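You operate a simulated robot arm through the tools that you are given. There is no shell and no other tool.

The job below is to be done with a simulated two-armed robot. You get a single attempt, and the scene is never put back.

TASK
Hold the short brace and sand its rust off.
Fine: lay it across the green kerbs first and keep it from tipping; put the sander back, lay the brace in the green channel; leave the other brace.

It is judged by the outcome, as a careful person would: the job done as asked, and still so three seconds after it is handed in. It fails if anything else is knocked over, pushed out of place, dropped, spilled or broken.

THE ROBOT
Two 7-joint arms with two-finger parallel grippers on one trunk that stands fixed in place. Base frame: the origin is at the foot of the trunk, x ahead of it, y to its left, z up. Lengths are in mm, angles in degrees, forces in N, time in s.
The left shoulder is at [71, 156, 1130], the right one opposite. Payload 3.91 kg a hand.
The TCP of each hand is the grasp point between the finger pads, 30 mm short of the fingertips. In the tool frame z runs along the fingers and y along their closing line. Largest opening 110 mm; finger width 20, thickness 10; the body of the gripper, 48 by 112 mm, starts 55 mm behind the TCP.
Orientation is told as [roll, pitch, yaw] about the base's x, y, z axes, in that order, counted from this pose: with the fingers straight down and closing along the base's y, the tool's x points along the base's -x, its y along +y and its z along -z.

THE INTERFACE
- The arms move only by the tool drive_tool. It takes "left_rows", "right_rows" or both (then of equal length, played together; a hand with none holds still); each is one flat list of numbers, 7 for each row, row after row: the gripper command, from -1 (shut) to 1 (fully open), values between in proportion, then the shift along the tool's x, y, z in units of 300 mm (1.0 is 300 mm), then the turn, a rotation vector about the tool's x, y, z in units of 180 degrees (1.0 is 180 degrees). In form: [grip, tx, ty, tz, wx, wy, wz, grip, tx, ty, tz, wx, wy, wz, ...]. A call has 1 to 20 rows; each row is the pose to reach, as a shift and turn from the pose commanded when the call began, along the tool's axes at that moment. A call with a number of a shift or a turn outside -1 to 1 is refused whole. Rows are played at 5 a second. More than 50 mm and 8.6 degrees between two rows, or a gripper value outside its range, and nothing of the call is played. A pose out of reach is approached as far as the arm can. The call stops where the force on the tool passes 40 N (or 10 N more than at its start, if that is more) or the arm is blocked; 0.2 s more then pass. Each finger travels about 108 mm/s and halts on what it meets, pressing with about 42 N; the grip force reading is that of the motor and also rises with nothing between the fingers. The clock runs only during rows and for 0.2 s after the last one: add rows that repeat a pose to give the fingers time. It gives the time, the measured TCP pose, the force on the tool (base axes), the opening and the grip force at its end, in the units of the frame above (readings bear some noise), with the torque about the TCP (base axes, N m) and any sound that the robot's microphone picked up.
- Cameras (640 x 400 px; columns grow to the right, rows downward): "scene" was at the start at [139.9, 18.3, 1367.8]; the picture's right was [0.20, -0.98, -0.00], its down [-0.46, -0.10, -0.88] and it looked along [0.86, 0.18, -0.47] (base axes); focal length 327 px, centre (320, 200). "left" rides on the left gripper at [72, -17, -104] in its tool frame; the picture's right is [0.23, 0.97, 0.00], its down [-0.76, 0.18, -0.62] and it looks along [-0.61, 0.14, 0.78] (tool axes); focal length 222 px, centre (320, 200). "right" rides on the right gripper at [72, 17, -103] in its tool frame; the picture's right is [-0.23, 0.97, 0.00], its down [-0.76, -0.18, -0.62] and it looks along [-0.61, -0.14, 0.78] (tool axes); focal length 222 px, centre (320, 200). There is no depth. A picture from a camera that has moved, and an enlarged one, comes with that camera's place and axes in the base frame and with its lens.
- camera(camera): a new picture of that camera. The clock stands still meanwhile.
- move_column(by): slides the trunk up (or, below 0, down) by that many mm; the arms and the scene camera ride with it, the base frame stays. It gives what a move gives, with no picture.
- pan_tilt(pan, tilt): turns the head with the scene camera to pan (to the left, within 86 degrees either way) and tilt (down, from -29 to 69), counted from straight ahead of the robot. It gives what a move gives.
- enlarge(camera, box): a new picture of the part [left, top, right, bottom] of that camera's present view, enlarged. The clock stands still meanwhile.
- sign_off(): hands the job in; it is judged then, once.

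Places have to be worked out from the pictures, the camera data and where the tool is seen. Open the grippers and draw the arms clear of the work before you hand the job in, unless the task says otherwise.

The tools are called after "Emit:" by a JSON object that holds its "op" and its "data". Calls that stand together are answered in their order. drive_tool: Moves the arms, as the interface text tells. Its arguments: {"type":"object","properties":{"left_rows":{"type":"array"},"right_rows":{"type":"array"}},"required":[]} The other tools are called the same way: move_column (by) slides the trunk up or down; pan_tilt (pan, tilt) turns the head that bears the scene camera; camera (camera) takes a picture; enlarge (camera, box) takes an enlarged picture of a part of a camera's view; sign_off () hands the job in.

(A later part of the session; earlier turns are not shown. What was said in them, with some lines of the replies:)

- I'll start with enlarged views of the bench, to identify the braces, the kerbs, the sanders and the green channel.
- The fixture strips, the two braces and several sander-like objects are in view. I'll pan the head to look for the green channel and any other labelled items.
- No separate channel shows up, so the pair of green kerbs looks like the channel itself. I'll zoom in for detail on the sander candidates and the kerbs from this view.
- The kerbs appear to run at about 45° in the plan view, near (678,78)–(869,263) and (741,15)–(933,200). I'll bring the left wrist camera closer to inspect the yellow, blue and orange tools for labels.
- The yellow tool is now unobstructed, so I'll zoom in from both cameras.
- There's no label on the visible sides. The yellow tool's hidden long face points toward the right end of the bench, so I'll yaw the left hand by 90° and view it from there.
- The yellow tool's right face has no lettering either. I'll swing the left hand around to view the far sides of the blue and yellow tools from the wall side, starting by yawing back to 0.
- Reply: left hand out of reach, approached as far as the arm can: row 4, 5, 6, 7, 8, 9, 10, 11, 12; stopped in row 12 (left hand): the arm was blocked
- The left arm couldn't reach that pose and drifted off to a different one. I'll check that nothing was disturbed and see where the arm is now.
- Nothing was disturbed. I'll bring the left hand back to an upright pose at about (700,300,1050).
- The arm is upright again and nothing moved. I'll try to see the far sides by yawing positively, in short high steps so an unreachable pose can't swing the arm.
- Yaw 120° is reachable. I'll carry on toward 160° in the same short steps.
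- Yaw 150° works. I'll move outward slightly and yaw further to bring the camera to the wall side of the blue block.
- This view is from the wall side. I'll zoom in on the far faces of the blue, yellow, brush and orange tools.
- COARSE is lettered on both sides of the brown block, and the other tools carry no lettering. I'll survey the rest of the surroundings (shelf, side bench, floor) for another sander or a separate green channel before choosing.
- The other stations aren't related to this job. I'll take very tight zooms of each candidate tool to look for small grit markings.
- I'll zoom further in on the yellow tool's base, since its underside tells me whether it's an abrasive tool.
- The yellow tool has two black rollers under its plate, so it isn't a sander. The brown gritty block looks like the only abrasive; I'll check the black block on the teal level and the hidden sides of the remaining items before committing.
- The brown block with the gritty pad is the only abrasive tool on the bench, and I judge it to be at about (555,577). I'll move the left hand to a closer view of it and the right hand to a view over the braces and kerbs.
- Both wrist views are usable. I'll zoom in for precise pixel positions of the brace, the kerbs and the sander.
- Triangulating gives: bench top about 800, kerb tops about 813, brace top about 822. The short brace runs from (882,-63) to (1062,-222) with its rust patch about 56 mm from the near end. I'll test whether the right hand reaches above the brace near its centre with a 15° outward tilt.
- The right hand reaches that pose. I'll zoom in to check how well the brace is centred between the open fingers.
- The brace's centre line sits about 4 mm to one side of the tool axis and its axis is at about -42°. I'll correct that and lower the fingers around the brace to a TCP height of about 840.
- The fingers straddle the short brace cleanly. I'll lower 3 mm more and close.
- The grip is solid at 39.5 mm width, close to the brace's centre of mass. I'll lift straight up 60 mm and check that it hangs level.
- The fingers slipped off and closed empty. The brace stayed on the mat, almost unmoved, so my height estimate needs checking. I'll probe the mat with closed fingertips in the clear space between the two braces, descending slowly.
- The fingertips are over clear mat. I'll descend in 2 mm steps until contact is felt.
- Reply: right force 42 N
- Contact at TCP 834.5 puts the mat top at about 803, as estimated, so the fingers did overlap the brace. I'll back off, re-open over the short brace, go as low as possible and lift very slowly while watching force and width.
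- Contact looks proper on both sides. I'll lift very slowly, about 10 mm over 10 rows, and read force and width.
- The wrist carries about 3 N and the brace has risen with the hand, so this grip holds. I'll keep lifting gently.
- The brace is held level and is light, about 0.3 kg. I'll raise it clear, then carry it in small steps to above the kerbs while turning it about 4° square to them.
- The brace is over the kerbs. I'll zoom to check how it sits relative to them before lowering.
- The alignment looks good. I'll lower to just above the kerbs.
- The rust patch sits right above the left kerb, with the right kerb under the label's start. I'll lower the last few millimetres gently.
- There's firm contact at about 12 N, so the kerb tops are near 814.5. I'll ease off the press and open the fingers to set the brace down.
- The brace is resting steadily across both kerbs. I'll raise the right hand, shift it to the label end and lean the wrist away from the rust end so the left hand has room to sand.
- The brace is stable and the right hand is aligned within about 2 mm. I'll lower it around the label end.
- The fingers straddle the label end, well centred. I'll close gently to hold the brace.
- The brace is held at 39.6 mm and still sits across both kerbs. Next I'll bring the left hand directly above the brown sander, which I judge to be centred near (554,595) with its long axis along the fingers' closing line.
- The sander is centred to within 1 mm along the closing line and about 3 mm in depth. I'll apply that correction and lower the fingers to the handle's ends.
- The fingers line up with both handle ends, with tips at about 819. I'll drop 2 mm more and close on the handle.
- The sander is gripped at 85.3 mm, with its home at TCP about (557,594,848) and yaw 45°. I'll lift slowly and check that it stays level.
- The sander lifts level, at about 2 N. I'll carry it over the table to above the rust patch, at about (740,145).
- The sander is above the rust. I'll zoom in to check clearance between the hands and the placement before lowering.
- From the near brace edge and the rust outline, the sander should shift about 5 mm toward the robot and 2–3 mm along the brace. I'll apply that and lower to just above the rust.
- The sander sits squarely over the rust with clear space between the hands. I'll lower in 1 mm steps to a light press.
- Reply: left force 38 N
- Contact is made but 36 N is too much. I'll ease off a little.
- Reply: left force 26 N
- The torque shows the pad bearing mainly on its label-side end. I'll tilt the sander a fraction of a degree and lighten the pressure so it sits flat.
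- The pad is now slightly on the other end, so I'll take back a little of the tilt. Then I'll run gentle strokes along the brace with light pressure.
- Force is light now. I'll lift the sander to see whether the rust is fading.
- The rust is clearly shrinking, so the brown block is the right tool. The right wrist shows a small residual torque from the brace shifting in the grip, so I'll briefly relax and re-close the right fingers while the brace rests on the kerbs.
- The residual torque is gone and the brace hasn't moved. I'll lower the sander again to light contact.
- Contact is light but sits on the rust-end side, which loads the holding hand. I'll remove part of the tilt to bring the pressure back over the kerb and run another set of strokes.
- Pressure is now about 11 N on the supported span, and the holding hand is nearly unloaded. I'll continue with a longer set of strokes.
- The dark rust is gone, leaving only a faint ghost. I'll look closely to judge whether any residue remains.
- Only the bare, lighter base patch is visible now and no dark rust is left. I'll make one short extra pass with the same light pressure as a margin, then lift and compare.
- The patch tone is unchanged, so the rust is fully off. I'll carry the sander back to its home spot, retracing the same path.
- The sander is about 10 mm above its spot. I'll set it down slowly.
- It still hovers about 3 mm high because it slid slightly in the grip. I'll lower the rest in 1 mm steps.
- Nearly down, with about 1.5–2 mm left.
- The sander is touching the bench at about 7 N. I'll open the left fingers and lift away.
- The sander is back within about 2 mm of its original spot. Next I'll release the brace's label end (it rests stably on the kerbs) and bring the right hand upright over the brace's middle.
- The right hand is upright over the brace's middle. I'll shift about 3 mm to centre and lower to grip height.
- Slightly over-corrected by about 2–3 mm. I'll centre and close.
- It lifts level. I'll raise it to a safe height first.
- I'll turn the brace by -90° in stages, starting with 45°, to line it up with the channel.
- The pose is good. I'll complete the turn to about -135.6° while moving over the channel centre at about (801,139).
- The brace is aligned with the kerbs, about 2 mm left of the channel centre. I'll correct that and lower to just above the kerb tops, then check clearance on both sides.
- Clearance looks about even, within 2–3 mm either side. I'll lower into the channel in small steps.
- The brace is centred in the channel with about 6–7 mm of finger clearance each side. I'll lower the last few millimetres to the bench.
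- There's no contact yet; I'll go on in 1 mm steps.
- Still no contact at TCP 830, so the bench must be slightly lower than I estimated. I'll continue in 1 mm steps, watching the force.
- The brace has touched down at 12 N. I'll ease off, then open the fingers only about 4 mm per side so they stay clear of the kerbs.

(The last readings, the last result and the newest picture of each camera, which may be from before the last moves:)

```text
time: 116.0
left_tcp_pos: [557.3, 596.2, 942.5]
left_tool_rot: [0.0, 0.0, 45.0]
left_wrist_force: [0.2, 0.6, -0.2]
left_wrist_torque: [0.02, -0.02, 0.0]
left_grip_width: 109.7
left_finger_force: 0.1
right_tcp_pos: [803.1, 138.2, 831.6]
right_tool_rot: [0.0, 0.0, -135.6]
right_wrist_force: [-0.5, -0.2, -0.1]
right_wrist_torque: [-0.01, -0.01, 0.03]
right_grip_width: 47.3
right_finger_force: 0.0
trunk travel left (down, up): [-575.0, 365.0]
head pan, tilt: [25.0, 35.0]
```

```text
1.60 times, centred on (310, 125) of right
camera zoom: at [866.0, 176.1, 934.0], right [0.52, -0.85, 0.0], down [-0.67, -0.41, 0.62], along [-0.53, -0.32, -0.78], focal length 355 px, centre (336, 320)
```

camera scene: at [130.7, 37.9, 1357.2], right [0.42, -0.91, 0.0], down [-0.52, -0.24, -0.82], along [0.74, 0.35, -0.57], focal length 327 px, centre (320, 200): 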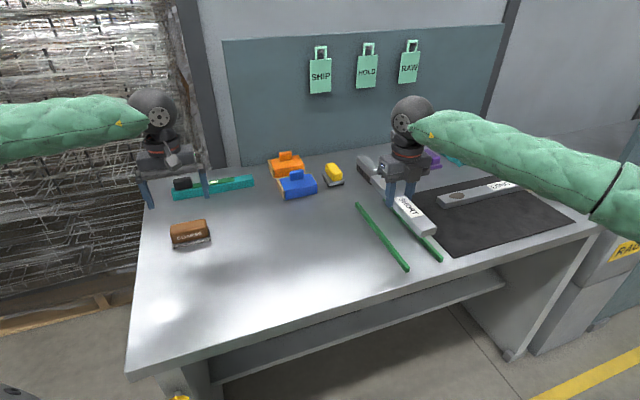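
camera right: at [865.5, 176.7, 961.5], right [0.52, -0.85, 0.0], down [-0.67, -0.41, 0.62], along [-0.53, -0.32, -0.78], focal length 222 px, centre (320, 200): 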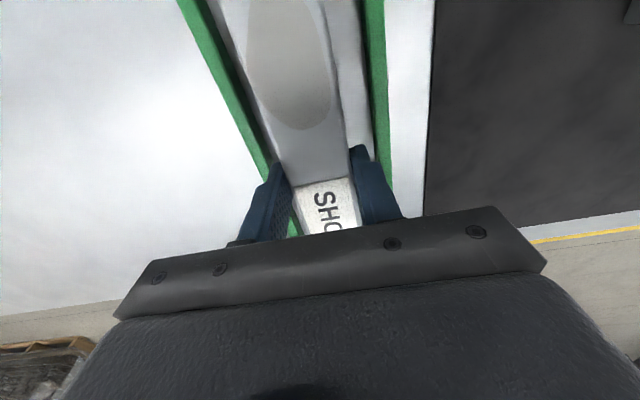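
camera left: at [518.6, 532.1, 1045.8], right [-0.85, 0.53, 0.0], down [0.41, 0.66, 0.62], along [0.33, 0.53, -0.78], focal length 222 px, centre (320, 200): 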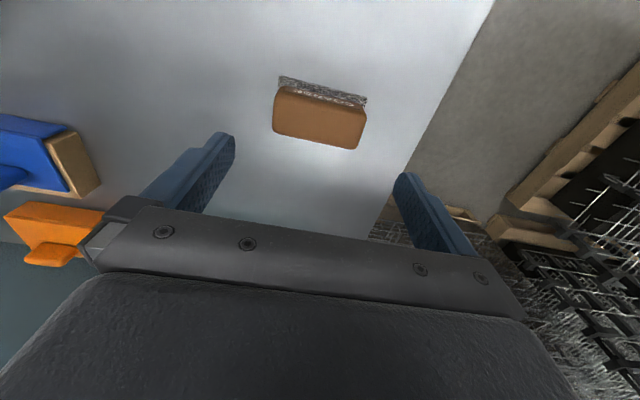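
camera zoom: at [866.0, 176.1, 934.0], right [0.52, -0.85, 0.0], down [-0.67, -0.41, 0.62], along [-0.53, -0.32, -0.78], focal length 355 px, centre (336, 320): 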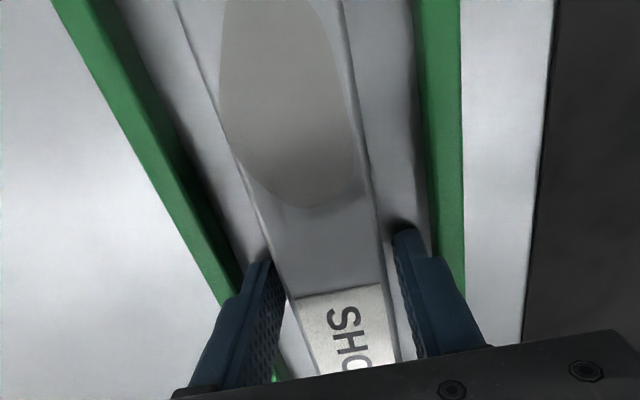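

The brace is released in the channel and the fingers are clear of both kerbs. I'll lift the right hand straight up.

Emit:
{"op": "drive_tool", "data": {"right_rows": [-0.14, 0, 0, -0.01, 0, 0, 0, -0.14, 0, 0, -0.03, 0, 0, 0, -0.14, 0, 0, -0.06, 0, 0, 0, -0.14, 0, 0, -0.1, 0, 0, 0, -0.14, 0, 0, -0.17, 0, 0, 0, 0.2, 0, 0, -0.26, 0, 0, 0, 0.6, 0, 0, -0.38, 0, 0, 0, 1, 0, 0, -0.5, 0, 0, 0, 1, 0, 0, -0.62, 0, 0, 0]}}

Emit:
{"op": "enlarge", "data": {"camera": "scene", "box": [340, 150, 480, 280]}}

Emit:
{"op": "camera", "data": {"camera": "right"}}

```text
time: 118.0
left_tcp_pos: [555.3, 596.1, 944.3]
left_tool_rot: [-0.1, 0.0, 45.1]
left_wrist_force: [-0.4, -0.3, -0.2]
left_wrist_torque: [-0.01, 0.02, 0.01]
left_grip_width: 109.7
left_finger_force: 0.0
right_tcp_pos: [800.6, 137.3, 1019.0]
right_tool_rot: [-0.1, -0.1, -135.6]
right_wrist_force: [0.5, -0.3, -0.3]
right_wrist_torque: [0.02, -0.01, 0.02]
right_grip_width: 110.2
right_finger_force: 0.0
trunk travel left (down, up): [-575.0, 365.0]
head pan, tilt: [25.0, 35.0]
```

```text
3.08 times, centred on (410, 215) of scene
camera zoom: at [129.7, 37.6, 1357.3], right [0.42, -0.91, 0.0], down [-0.52, -0.24, -0.82], along [0.74, 0.35, -0.57], focal length 1007 px, centre (43, 154)
```

zoom: 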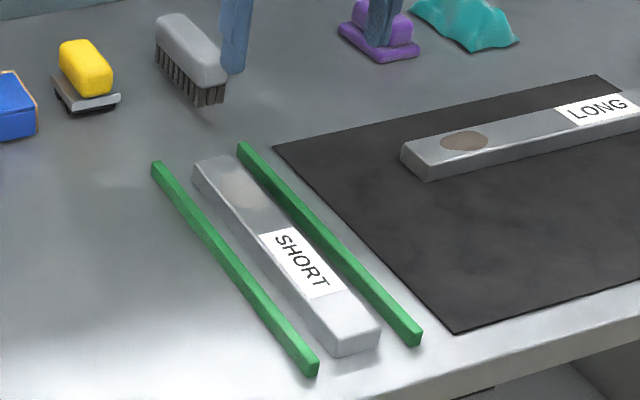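

```text
taken
camera right: at [864.4, 176.1, 1121.6], right [0.52, -0.85, 0.0], down [-0.67, -0.41, 0.62], along [-0.53, -0.32, -0.78], focal length 222 px, centre (320, 200)
```

right: 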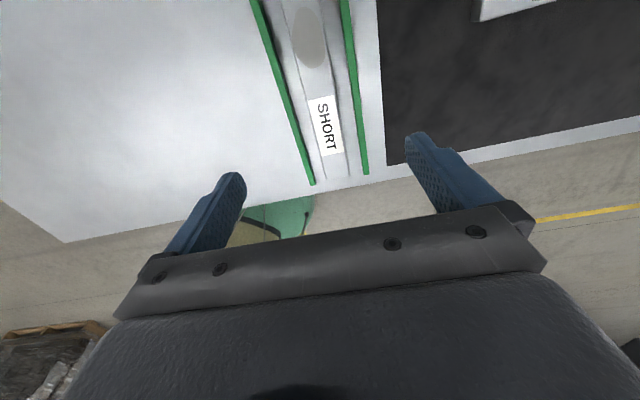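

The brace lies fully between the kerbs, with the long brace and everything else undisturbed. I'll draw both arms up and clear of the work.

Emit:
{"op": "drive_tool", "data": {"left_rows": [1, 0, 0, -0.1, 0, 0, 0, 1, 0, 0, -0.22, 0, 0, 0, 1, 0, 0, -0.34, 0, 0, 0, 1, 0, 0, -0.457, 0, 0, 0, 1, 0.0617, -0.0636, -0.457, 0, 0, 0, 1, 0.1234, -0.1272, -0.457, 0, 0, 0, 1, 0.1851, -0.1908, -0.457, 0, 0, 0, 1, 0.2468, -0.2544, -0.457, 0, 0, 0, 1, 0.3085, -0.318, -0.457, 0, 0, 0, 1, 0.3702, -0.3816, -0.457, 0, 0, 0, 1, 0.4319, -0.4452, -0.457, 0, 0, 0, 1, 0.4936, -0.5088, -0.457, 0, 0, 0, 1, 0.5553, -0.5724, -0.457, 0, 0, 0, 1, 0.617, -0.636, -0.457, 0, 0, 0], "right_rows": [1, 0, 0, -0.08, 0, 0, 0, 1, 0, 0, -0.18, 0, 0, 0, 1, 0, 0, -0.28, 0, 0, 0, 1, -0.04, 0.02, -0.367, 0, 0, 0, 1, -0.13, 0.067, -0.367, 0, 0, 0, 1, -0.22, 0.113, -0.367, 0, 0, 0, 1, -0.31, 0.16, -0.367, 0, 0, 0, 1, -0.4, 0.206, -0.367, 0, 0, 0, 1, -0.49, 0.253, -0.367, 0, 0, 0, 1, -0.58, 0.299, -0.367, 0, 0, 0, 1, -0.67, 0.345, -0.367, 0, 0, 0, 1, -0.76, 0.392, -0.367, 0, 0, 0, 1, -0.85, 0.438, -0.367, 0, 0, 0, 1, -0.937, 0.483, -0.367, 0, 0, 0]}}

Emit:
{"op": "camera", "data": {"camera": "scene"}}

```text
time: 121.0
left_tcp_pos: [562.7, 329.3, 1079.6]
left_tool_rot: [0.1, 0.0, 45.2]
left_wrist_force: [0.1, 1.1, 0.7]
left_wrist_torque: [0.0, 0.05, -0.01]
left_grip_width: 110.0
left_finger_force: 0.1
right_tcp_pos: [704.1, -162.6, 1127.3]
right_tool_rot: [-0.1, 0.0, -135.6]
right_wrist_force: [-0.7, -0.9, -0.4]
right_wrist_torque: [-0.01, 0.0, 0.01]
right_grip_width: 109.9
right_finger_force: 0.0
trunk travel left (down, up): [-575.0, 365.0]
head pan, tilt: [25.0, 35.0]
```

```text
taken
camera scene: at [130.5, 35.9, 1357.4], right [0.42, -0.91, 0.0], down [-0.52, -0.24, -0.82], along [0.74, 0.35, -0.57], focal length 327 px, centre (320, 200)
```

scene: 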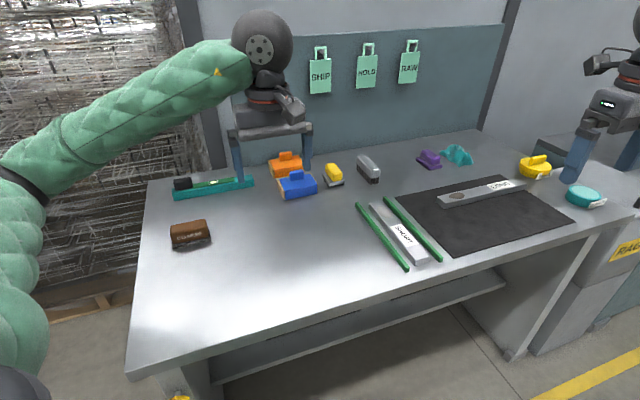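

Both arms are clear and open. I'll do a last close check of the channel, the sander's home and the other items before handing in.

Emit:
{"op": "enlarge", "data": {"camera": "scene", "box": [340, 170, 540, 280]}}

Emit:
{"op": "enlarge", "data": {"camera": "scene", "box": [150, 140, 390, 260]}}

Emit:
{"op": "enlarge", "data": {"camera": "scene", "box": [380, 190, 440, 270]}}

```text
3.20 times, centred on (440, 225) of scene
camera zoom: at [130.5, 35.9, 1357.4], right [0.42, -0.91, 0.0], down [-0.52, -0.24, -0.82], along [0.74, 0.35, -0.57], focal length 1048 px, centre (-64, 120)
```

zoom: 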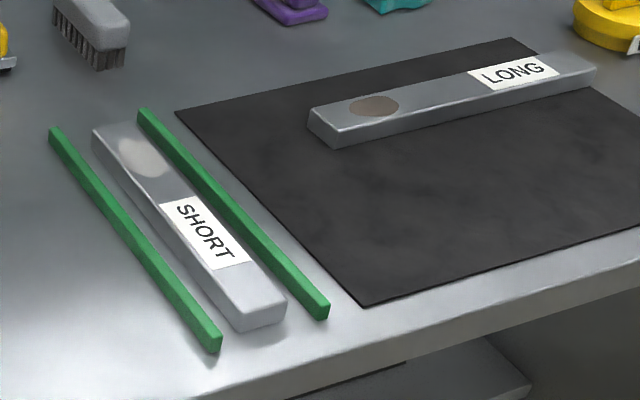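

```text
2.67 times, centred on (270, 200) of scene
camera zoom: at [130.5, 35.9, 1357.4], right [0.42, -0.91, 0.0], down [-0.52, -0.24, -0.82], along [0.74, 0.35, -0.57], focal length 873 px, centre (453, 200)
```

zoom: 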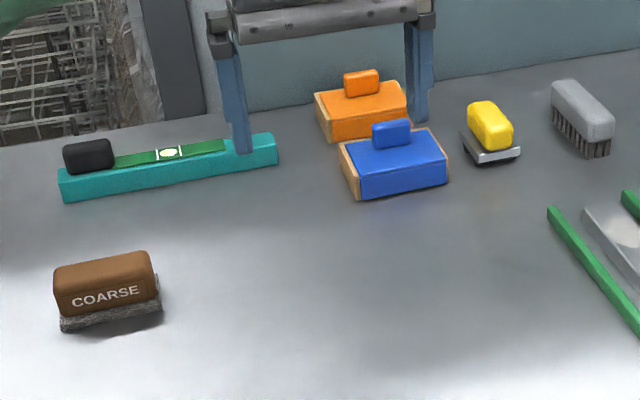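

```text
5.00 times, centred on (410, 230) of scene
camera zoom: at [130.5, 35.9, 1357.4], right [0.42, -0.91, 0.0], down [-0.52, -0.24, -0.82], along [0.74, 0.35, -0.57], focal length 1637 px, centre (-130, 50)
```

zoom: 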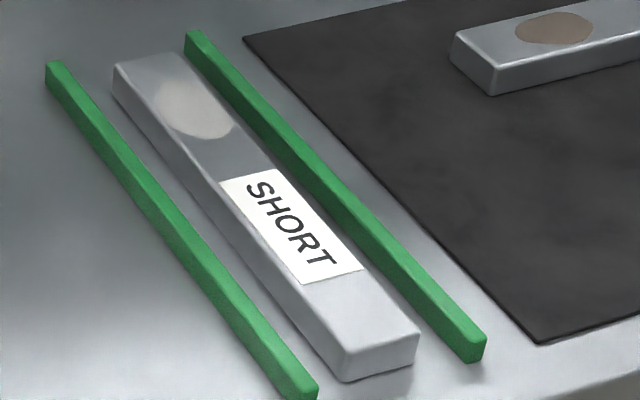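

The short brace's rust is sanded off and it lies flat in the green channel. The sander is back within about 2 mm of its spot, the long brace is untouched, and both grippers are open and clear, so I'm handing the job in.

Emit:
{"op": "sign_off", "data": {}}

```text
The job is handed in.
```

I sanded the rust off the short brace, and it now lies flat in the green channel. I've handed the job in.

- **Brace on the kerbs:** I laid it across both kerbs first and held the label end with the right hand while sanding. It stayed in place and did not tip.
- **Rust:** The dark rust is gone. A faint lighter patch remains where it was, and an extra pass did not change it.
- **Sander:** I used the brown block marked COARSE, because it was the only abrasive tool I could find on the bench. I took "Fine:" to mean the finer points of the job, not the grit. If you meant fine grit, this was the wrong one. It is back within about 2 mm of its original spot.
- **Channel:** I saw no separate green channel, so I laid the brace between the two green kerbs.
- **Everything else:** The long brace was not touched and still has its rust. Nothing else on the bench looks moved, and both hands are open and clear of the work.

My first lift slipped off the brace, but it stayed on the mat and barely moved.
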